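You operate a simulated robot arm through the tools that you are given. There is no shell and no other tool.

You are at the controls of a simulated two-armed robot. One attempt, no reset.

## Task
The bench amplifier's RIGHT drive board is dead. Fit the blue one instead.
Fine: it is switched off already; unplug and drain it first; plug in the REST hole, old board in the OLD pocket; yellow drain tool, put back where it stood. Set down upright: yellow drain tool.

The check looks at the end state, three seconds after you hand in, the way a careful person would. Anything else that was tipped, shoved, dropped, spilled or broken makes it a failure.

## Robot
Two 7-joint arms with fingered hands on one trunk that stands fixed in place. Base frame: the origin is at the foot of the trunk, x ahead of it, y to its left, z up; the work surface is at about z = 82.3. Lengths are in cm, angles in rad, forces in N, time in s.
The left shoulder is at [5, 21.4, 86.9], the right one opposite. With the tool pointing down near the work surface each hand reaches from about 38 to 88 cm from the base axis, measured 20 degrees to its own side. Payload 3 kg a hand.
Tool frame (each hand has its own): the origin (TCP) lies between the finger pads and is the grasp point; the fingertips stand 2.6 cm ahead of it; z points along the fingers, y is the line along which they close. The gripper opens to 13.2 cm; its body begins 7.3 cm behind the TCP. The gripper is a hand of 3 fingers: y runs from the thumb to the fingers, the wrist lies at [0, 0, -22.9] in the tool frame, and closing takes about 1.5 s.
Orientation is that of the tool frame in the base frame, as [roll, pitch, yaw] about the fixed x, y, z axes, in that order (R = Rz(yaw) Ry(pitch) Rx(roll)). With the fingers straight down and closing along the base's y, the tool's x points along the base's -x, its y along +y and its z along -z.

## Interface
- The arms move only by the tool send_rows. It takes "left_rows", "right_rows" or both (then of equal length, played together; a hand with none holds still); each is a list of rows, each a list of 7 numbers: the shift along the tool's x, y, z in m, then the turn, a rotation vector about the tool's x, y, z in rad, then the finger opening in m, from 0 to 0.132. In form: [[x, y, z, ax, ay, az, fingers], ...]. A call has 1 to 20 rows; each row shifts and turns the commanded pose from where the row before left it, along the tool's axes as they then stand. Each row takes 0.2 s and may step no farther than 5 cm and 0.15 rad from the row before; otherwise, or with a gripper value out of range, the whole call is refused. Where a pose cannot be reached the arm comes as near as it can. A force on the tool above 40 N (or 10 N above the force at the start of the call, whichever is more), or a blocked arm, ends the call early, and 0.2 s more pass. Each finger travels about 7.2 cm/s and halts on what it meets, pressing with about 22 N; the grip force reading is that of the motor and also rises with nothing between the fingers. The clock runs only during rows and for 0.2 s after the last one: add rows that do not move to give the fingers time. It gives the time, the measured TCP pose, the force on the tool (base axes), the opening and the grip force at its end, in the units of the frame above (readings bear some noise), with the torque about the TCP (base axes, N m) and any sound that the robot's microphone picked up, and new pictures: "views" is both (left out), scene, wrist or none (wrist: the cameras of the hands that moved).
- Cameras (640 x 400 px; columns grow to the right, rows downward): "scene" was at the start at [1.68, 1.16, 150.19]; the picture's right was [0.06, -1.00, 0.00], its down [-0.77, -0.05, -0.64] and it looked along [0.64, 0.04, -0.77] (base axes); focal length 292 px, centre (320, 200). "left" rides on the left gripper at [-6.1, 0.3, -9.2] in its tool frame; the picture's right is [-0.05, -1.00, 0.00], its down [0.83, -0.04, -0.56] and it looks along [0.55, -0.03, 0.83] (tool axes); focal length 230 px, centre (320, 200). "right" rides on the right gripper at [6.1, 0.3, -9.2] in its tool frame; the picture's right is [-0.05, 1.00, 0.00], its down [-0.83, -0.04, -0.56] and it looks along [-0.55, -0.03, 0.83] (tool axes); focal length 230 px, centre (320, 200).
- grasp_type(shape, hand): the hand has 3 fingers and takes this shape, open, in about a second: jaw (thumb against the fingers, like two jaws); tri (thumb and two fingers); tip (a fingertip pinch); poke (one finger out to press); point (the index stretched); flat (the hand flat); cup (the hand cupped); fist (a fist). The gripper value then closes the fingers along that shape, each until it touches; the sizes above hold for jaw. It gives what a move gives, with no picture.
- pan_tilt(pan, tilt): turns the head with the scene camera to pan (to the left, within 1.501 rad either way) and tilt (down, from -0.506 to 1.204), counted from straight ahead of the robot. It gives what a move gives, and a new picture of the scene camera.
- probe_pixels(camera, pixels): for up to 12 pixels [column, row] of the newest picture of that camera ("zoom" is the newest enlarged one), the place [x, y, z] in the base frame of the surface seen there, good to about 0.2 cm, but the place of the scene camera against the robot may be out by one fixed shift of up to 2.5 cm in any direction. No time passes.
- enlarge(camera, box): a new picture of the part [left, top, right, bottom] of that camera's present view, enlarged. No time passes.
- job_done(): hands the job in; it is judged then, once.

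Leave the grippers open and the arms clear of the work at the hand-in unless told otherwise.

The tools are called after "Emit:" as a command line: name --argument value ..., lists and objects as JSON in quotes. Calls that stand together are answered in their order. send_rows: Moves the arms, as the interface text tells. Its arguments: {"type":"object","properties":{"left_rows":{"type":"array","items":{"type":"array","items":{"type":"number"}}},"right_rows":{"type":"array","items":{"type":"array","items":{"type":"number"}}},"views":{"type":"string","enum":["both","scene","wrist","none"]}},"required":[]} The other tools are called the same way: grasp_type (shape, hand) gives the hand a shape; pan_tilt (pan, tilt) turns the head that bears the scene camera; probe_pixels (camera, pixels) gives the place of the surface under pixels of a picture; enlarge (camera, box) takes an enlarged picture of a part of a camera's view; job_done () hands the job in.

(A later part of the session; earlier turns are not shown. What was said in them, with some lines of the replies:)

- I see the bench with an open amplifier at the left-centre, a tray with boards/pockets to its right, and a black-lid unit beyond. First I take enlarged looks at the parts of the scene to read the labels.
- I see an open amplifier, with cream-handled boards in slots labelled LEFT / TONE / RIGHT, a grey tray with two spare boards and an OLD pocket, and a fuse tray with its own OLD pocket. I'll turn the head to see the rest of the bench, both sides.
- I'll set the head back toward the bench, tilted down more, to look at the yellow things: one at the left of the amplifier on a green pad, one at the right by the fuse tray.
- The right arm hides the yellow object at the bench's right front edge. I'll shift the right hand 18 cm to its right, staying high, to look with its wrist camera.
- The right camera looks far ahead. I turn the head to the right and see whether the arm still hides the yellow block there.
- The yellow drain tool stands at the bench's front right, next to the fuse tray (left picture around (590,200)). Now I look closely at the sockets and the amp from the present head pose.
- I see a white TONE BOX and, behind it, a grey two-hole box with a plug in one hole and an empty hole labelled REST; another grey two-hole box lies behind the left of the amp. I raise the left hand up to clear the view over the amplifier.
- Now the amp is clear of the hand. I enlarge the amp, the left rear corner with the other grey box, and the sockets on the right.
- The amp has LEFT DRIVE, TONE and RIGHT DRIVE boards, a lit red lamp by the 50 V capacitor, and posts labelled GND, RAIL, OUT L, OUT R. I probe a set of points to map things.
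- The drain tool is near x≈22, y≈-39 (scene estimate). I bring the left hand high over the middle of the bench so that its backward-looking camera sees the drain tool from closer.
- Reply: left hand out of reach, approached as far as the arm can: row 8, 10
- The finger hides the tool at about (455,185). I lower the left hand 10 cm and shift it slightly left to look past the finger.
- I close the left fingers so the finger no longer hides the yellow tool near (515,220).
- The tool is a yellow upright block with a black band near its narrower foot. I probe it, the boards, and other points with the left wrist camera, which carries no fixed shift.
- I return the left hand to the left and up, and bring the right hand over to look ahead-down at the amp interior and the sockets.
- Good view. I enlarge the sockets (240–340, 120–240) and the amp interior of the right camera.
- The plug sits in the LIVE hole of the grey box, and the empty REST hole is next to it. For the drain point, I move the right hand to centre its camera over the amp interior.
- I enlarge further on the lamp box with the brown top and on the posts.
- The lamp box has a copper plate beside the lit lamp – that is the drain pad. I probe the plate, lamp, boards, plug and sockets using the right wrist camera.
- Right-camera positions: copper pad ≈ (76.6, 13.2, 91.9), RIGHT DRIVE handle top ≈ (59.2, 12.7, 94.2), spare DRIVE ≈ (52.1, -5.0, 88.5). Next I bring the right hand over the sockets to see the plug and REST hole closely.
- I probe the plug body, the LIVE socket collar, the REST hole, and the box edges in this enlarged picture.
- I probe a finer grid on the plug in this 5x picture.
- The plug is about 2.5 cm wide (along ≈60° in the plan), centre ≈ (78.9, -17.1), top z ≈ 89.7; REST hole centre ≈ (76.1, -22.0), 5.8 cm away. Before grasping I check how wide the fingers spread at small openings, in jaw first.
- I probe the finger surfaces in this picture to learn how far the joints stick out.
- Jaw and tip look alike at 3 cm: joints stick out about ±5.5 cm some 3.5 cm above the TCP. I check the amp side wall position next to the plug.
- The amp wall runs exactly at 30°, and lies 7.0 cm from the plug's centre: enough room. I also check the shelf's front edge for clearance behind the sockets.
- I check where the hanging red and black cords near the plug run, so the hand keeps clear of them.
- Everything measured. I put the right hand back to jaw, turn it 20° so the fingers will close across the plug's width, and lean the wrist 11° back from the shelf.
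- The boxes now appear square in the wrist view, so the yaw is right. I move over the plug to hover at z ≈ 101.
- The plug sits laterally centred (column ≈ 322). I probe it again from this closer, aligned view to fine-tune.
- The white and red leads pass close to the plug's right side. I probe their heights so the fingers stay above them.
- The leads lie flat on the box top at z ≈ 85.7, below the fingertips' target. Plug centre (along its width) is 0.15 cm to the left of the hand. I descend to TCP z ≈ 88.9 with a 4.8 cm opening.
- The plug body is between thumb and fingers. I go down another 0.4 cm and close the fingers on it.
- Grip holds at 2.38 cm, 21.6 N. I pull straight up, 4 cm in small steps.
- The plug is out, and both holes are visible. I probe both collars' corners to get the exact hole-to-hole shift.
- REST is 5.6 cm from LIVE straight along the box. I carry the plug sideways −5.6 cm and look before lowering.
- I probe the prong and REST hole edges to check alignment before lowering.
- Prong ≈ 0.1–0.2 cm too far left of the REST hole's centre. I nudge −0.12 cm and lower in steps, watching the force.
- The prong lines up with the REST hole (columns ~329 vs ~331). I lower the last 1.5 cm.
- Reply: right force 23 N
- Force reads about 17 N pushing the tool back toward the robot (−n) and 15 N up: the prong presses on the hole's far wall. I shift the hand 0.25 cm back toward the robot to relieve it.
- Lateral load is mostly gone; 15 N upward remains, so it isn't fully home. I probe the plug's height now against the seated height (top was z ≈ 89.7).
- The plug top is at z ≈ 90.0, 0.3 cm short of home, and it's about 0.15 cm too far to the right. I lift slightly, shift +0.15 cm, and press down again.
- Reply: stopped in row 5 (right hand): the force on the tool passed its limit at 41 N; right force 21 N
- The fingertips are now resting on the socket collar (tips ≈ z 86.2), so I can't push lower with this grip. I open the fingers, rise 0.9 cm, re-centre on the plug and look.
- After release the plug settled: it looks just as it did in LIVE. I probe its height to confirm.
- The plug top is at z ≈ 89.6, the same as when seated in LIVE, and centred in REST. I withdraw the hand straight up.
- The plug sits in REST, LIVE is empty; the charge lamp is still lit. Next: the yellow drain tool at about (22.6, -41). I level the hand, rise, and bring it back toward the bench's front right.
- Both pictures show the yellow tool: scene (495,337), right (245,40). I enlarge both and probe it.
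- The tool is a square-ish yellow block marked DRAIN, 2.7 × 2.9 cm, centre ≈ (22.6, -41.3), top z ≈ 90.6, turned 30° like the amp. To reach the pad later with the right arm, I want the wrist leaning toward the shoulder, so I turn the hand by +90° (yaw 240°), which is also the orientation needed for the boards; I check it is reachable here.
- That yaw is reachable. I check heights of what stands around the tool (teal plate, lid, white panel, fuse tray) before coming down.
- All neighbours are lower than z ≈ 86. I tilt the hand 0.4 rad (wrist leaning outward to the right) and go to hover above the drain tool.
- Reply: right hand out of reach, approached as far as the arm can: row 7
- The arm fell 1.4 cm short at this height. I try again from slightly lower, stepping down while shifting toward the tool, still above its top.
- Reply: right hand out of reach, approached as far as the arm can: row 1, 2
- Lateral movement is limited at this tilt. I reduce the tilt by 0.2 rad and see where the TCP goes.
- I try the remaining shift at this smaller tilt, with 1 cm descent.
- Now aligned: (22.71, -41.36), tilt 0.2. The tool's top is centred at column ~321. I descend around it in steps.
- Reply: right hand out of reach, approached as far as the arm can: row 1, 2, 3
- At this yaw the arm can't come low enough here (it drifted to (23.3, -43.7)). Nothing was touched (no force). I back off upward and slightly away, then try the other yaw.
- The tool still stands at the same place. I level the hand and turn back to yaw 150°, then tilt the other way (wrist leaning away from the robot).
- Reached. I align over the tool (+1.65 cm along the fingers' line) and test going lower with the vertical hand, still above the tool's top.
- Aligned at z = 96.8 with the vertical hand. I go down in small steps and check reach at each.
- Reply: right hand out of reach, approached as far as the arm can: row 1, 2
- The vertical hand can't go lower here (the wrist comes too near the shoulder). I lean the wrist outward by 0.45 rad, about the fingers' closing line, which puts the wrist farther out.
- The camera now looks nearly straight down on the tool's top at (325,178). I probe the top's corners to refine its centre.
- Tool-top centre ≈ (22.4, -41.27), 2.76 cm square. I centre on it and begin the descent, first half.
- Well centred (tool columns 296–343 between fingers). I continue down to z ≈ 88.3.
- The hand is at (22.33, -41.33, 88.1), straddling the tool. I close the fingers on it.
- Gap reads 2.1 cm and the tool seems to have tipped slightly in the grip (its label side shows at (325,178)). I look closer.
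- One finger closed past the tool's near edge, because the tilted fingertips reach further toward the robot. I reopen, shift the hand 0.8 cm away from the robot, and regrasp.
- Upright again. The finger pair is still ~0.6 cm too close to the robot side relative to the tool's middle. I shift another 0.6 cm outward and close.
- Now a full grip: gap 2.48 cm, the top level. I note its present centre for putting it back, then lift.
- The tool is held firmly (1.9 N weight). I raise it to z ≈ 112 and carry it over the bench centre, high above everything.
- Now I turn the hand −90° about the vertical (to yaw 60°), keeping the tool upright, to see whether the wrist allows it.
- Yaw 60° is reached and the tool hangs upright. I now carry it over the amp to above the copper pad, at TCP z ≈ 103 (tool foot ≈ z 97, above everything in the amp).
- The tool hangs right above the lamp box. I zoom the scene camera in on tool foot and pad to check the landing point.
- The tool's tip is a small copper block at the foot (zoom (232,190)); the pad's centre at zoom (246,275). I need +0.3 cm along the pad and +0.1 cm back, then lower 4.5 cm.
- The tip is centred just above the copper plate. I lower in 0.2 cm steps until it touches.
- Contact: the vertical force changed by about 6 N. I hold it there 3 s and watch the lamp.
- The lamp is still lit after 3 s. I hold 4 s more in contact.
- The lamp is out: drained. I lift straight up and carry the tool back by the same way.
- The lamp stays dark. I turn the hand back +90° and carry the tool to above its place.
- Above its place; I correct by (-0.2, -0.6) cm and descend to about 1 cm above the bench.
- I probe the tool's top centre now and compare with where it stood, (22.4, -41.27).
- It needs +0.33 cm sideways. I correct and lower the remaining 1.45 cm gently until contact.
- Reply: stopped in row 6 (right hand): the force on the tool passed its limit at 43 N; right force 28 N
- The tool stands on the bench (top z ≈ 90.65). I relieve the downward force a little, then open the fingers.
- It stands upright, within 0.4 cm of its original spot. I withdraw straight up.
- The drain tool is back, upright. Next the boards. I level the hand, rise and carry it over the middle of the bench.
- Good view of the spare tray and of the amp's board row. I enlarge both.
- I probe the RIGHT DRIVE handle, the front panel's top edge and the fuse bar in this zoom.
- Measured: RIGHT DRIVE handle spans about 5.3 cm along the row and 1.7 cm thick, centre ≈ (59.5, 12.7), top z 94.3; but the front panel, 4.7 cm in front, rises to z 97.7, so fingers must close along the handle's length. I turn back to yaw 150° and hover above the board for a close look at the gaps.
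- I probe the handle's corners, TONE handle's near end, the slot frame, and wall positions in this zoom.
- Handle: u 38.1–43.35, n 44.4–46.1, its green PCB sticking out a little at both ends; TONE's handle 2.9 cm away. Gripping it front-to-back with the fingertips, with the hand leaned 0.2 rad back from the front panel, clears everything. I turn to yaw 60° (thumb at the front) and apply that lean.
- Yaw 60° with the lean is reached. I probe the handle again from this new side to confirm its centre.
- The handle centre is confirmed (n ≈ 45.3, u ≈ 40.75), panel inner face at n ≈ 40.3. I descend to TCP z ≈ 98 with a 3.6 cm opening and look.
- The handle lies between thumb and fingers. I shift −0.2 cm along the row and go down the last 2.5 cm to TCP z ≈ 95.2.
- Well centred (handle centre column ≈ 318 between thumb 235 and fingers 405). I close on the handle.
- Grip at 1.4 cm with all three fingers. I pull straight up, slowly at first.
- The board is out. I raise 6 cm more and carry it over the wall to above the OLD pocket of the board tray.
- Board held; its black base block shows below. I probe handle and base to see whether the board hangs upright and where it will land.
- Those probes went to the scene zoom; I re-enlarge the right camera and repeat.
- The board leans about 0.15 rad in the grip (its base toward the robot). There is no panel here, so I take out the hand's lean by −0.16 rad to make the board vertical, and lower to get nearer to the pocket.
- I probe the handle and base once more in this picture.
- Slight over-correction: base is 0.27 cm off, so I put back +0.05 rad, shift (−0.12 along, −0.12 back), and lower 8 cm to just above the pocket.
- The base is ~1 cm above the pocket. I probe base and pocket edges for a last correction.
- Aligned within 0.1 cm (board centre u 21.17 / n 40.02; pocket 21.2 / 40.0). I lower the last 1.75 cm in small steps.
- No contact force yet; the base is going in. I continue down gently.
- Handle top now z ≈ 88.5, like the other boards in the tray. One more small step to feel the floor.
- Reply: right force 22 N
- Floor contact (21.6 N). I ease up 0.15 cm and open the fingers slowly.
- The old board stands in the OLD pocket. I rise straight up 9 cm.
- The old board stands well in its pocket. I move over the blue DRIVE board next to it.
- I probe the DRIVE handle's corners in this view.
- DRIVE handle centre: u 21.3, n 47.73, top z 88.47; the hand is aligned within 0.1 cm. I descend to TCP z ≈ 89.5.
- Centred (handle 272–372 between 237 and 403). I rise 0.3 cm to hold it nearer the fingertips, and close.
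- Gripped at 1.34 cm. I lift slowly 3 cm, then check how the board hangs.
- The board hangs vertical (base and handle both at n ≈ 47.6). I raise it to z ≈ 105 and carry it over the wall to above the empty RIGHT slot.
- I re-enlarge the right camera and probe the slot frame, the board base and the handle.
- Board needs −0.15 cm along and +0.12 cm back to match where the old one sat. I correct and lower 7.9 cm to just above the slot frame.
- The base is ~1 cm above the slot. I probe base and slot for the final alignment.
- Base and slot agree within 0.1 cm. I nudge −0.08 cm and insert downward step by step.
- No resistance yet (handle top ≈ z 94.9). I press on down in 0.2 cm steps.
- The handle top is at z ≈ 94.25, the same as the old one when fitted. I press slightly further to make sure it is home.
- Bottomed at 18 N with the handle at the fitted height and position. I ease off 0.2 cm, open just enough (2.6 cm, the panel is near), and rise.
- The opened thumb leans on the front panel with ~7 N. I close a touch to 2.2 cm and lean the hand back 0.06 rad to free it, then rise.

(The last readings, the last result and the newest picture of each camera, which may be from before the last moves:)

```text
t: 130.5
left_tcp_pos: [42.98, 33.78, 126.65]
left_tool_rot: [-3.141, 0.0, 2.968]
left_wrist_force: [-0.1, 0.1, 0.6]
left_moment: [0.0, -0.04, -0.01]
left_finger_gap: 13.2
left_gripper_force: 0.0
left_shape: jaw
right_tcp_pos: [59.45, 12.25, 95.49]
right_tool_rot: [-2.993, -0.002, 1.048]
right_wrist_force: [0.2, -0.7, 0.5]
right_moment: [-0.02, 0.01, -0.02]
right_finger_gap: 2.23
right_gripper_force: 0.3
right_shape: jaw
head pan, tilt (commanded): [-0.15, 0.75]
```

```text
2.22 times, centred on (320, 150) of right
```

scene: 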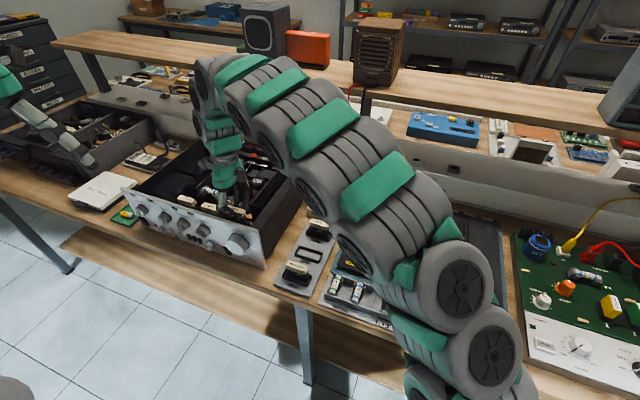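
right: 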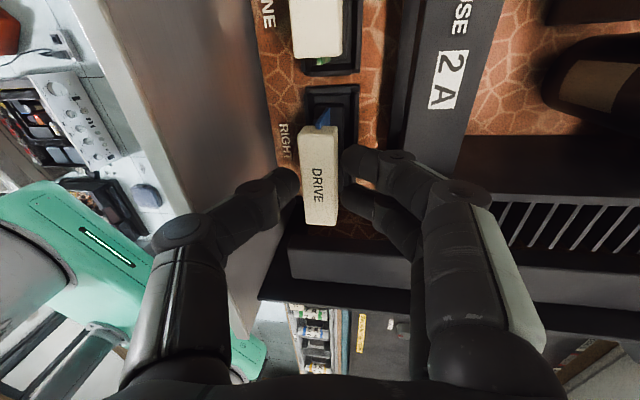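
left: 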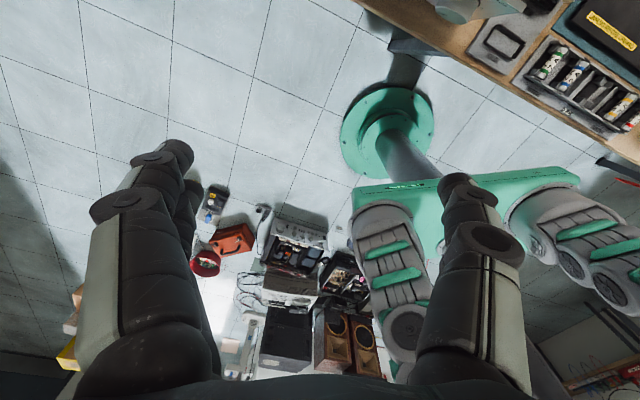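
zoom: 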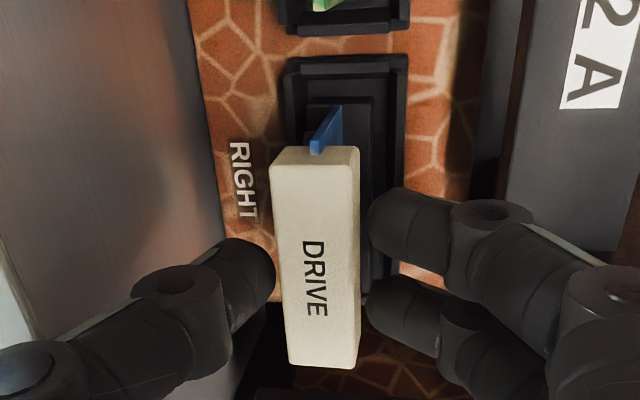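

Forces are zero now. I rise 1.5 cm slowly and check that the board stays.

Emit:
send_rows --right_rows '[[0, -0.0007, -0.0049, 0, 0, 0, 0.022], [0, -0.0007, -0.0049, 0, 0, 0, 0.022], [0, -0.0007, -0.0049, 0, 0, 0, 0.024], [0, 0, 0, 0, 0, 0, 0.026]]' --views "wrist"

Emit:
enlarge --camera "right" --box '[220, 60, 420, 240]'

Emit:
probe_pixels --camera "zoom" --pixels '[[285, 170], [350, 165], [300, 340], [352, 340], [320, 260]]'

```text
t: 131.5
left_tcp_pos: [43.02, 33.71, 126.71]
left_tool_rot: [3.141, 0.0, 2.966]
left_wrist_force: [0.3, 0.0, -0.2]
left_moment: [0.04, -0.01, -0.04]
left_finger_gap: 13.21
left_gripper_force: 0.1
left_shape: jaw
right_tcp_pos: [59.64, 12.27, 96.95]
right_tool_rot: [-2.994, 0.0, 1.048]
right_wrist_force: [-0.4, -0.2, 0.7]
right_moment: [0.01, -0.02, 0.0]
right_finger_gap: 2.59
right_gripper_force: 0.0
right_shape: jaw
head pan, tilt (commanded): [-0.15, 0.75]
```

right: 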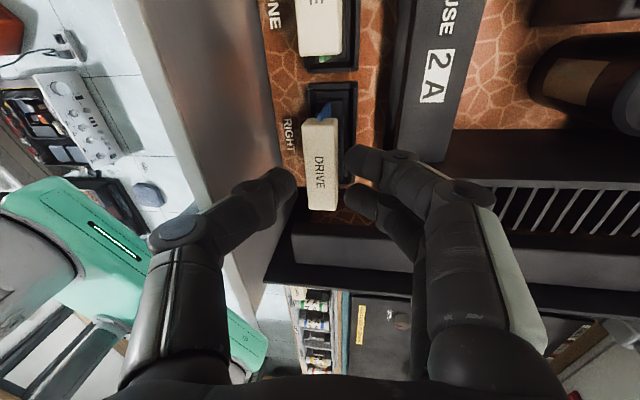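

```text
2.22 times, centred on (320, 150) of right
```

zoom: 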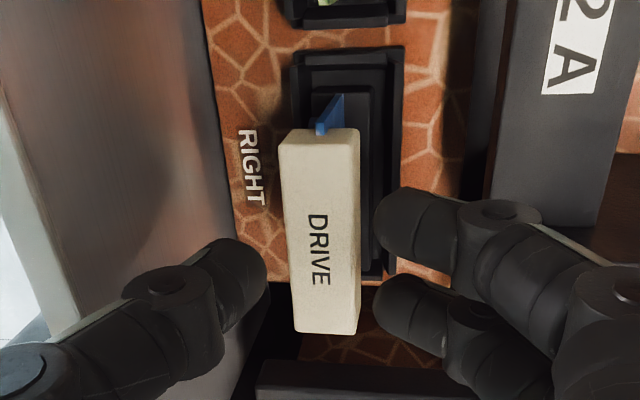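

```text
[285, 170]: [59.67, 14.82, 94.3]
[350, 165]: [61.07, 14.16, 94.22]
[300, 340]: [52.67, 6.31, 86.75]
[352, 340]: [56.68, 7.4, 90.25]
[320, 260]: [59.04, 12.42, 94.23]
```

The board stays in place (z ≈ 94.25). I lift the hand well clear and bring it away to the right.

Emit:
send_rows --right_rows '[[0, -0.0037, -0.0247, 0, 0, 0, 0.04], [0, -0.0037, -0.0247, 0, 0, 0, 0.05], [0, -0.0037, -0.0247, 0, 0, 0, 0.06], [0, -0.0037, -0.0247, 0, 0, 0, 0.08], [0, -0.0037, -0.0247, 0, 0, 0, 0.1], [0, -0.0037, -0.0247, 0, 0, 0, 0.12], [-0.045, 0, 0, 0, 0, 0, 0.132], [-0.045, 0, 0, 0, 0, 0, 0.132], [-0.045, 0, 0, 0, 0, 0, 0.132], [-0.045, 0, 0, 0, 0, 0, 0.132], [-0.045, 0, 0, 0, 0, 0, 0.132], [-0.045, 0, 0, 0, 0, 0, 0.132], [-0.045, 0, 0, 0, 0, 0, 0.132], [-0.045, 0, 0, 0, 0, 0, 0.132]]' --views "both"

```text
t: 134.5
left_tcp_pos: [43.01, 33.69, 126.67]
left_tool_rot: [3.14, 0.001, 2.967]
left_wrist_force: [0.6, 0.3, -0.4]
left_moment: [0.0, 0.0, 0.0]
left_finger_gap: 13.18
left_gripper_force: 0.1
left_shape: jaw
right_tcp_pos: [41.59, -18.96, 112.02]
right_tool_rot: [-2.991, -0.002, 1.049]
right_wrist_force: [0.5, 0.7, 0.0]
right_moment: [0.0, 0.0, -0.01]
right_finger_gap: 13.16
right_gripper_force: 0.1
right_shape: jaw
head pan, tilt (commanded): [-0.15, 0.75]
```

scene: 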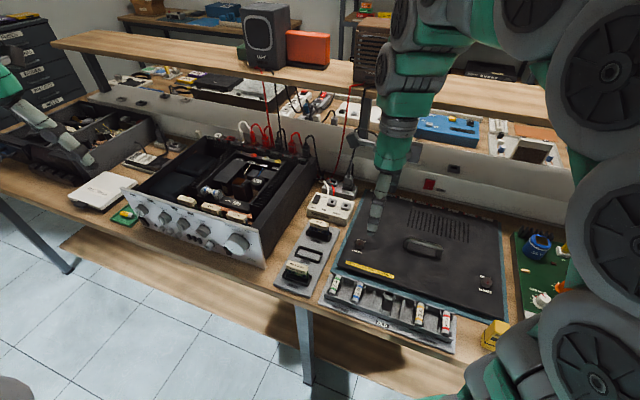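
right: 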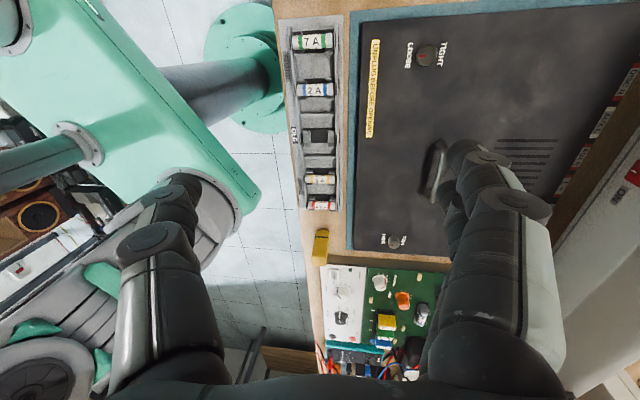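

All moved away. I now inspect the result closely: amp, tray, sockets and drain tool.

Emit:
enlarge --camera "scene" --box '[190, 150, 290, 240]'

Emit:
enlarge --camera "scene" --box '[260, 170, 370, 300]'

Emit:
enlarge --camera "scene" --box '[440, 270, 560, 370]'

Emit:
enlarge --camera "scene" --box '[100, 110, 330, 270]'

```text
4.44 times, centred on (240, 195) of scene
```

zoom: 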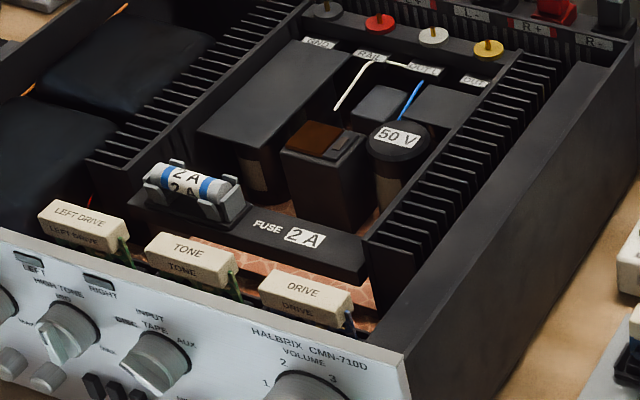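

```text
3.08 times, centred on (315, 235) of scene
```

zoom: 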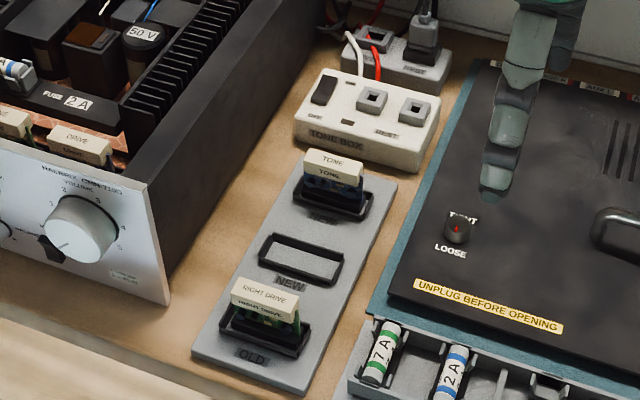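

```text
4.00 times, centred on (500, 320) of scene
```

zoom: 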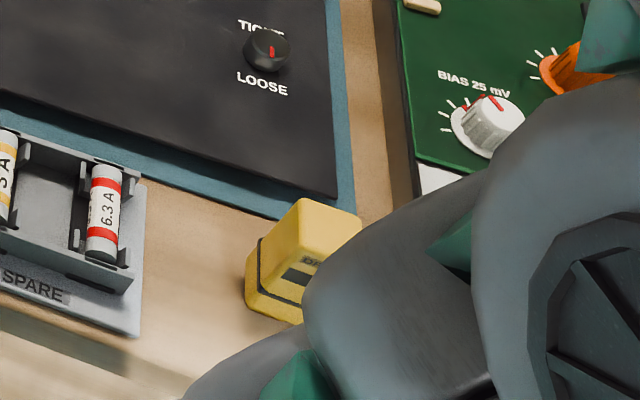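

```text
2.50 times, centred on (215, 190) of scene
```

zoom: 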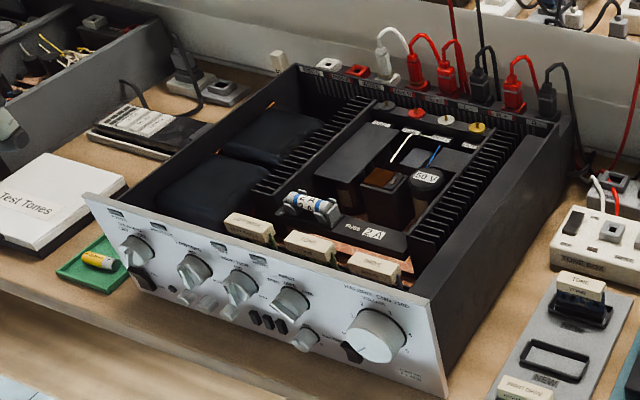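

Everything is in place: DRIVE fitted level with its neighbours, RIGHT DRIVE in OLD, plug in REST, lamp dark, drain tool upright. I move the right hand a bit further off and take a last look at the sockets.

Emit:
send_rows --right_rows '[[-0.03, 0, -0.03, 0, 0, 0, 0.132], [-0.03, 0, -0.03, 0, 0, 0, 0.132], [0, 0, 0, 0, 0, 0, 0.132]]' --views "scene"

Emit:
enlarge --camera "scene" --box '[300, 150, 380, 230]'

Emit:
enlarge --camera "scene" --box '[320, 180, 560, 370]'

```text
t: 135.3
left_tcp_pos: [42.88, 33.72, 126.61]
left_tool_rot: [3.141, 0.0, 2.967]
left_wrist_force: [0.1, -0.1, 0.0]
left_moment: [-0.01, -0.02, 0.02]
left_finger_gap: 13.18
left_gripper_force: 0.1
left_shape: jaw
right_tcp_pos: [39.62, -24.53, 117.92]
right_tool_rot: [-2.993, -0.001, 1.048]
right_wrist_force: [-0.1, -0.2, -0.3]
right_moment: [-0.05, 0.0, 0.01]
right_finger_gap: 13.19
right_gripper_force: 0.1
right_shape: jaw
head pan, tilt (commanded): [-0.15, 0.75]
```

scene: 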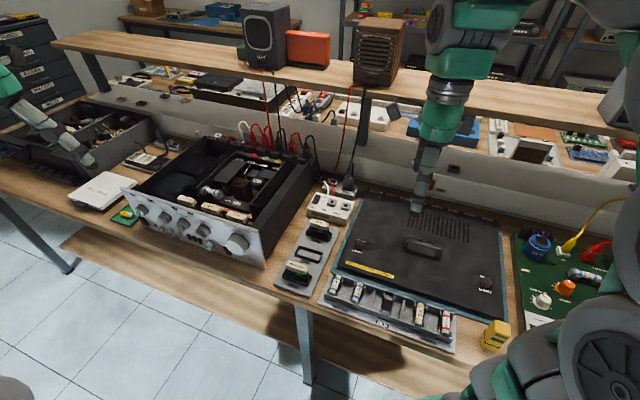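

```text
5.00 times, centred on (340, 190) of scene
```

zoom: 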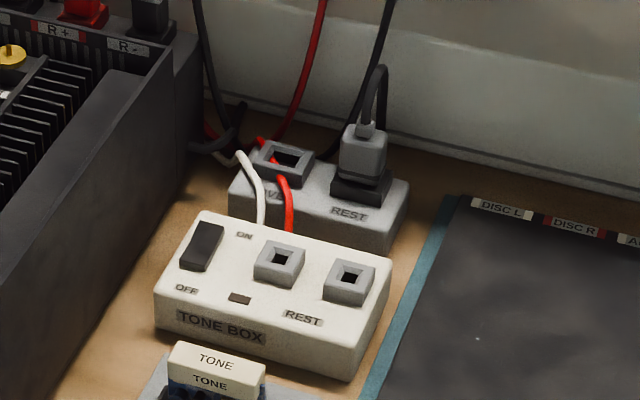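

```text
2.11 times, centred on (440, 275) of scene
```

zoom: 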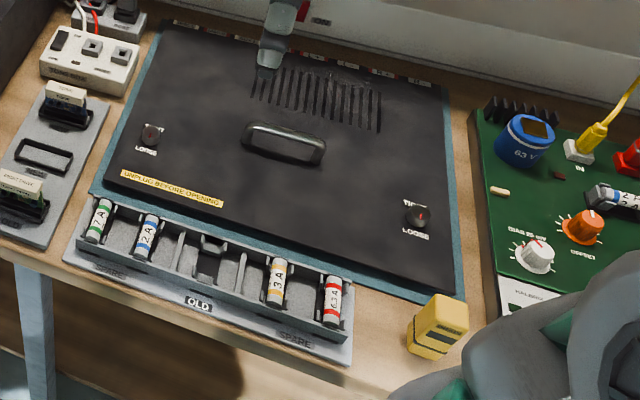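

The plug stands in REST and LIVE is empty. The DRIVE board is in the RIGHT slot, the old board is in its OLD pocket, the drain tool is upright in its place and the lamp is off. Both grippers are open and clear of the work, so I hand in.

Emit:
job_done

```text
The job is handed in.
```

The blue DRIVE board is now in the amplifier's RIGHT slot, and the job is handed in. I don't have the check's result.

- **Unplugged:** the plug is in the REST hole of the grey socket box, and LIVE is empty. It took a second push to seat, and now sits at the same height it had in LIVE.
- **Drained:** I held the yellow tool on the copper plate for about 7 seconds, until the red lamp went out. It was still dark at the last look.
- **New board:** the handle sits at the same height and position the old board had, level with TONE next to it. As I let go of it, the thumb pressed on the inside of the front panel with about 7 N. I eased it off and saw nothing move.
- **Old board:** it stands in the OLD pocket of the board tray.
- **Drain tool:** it is upright, about 0.4 cm from where it stood.

The cover was already off at the start, so I left it where it was. Both grippers are open and the arms are clear of the work.
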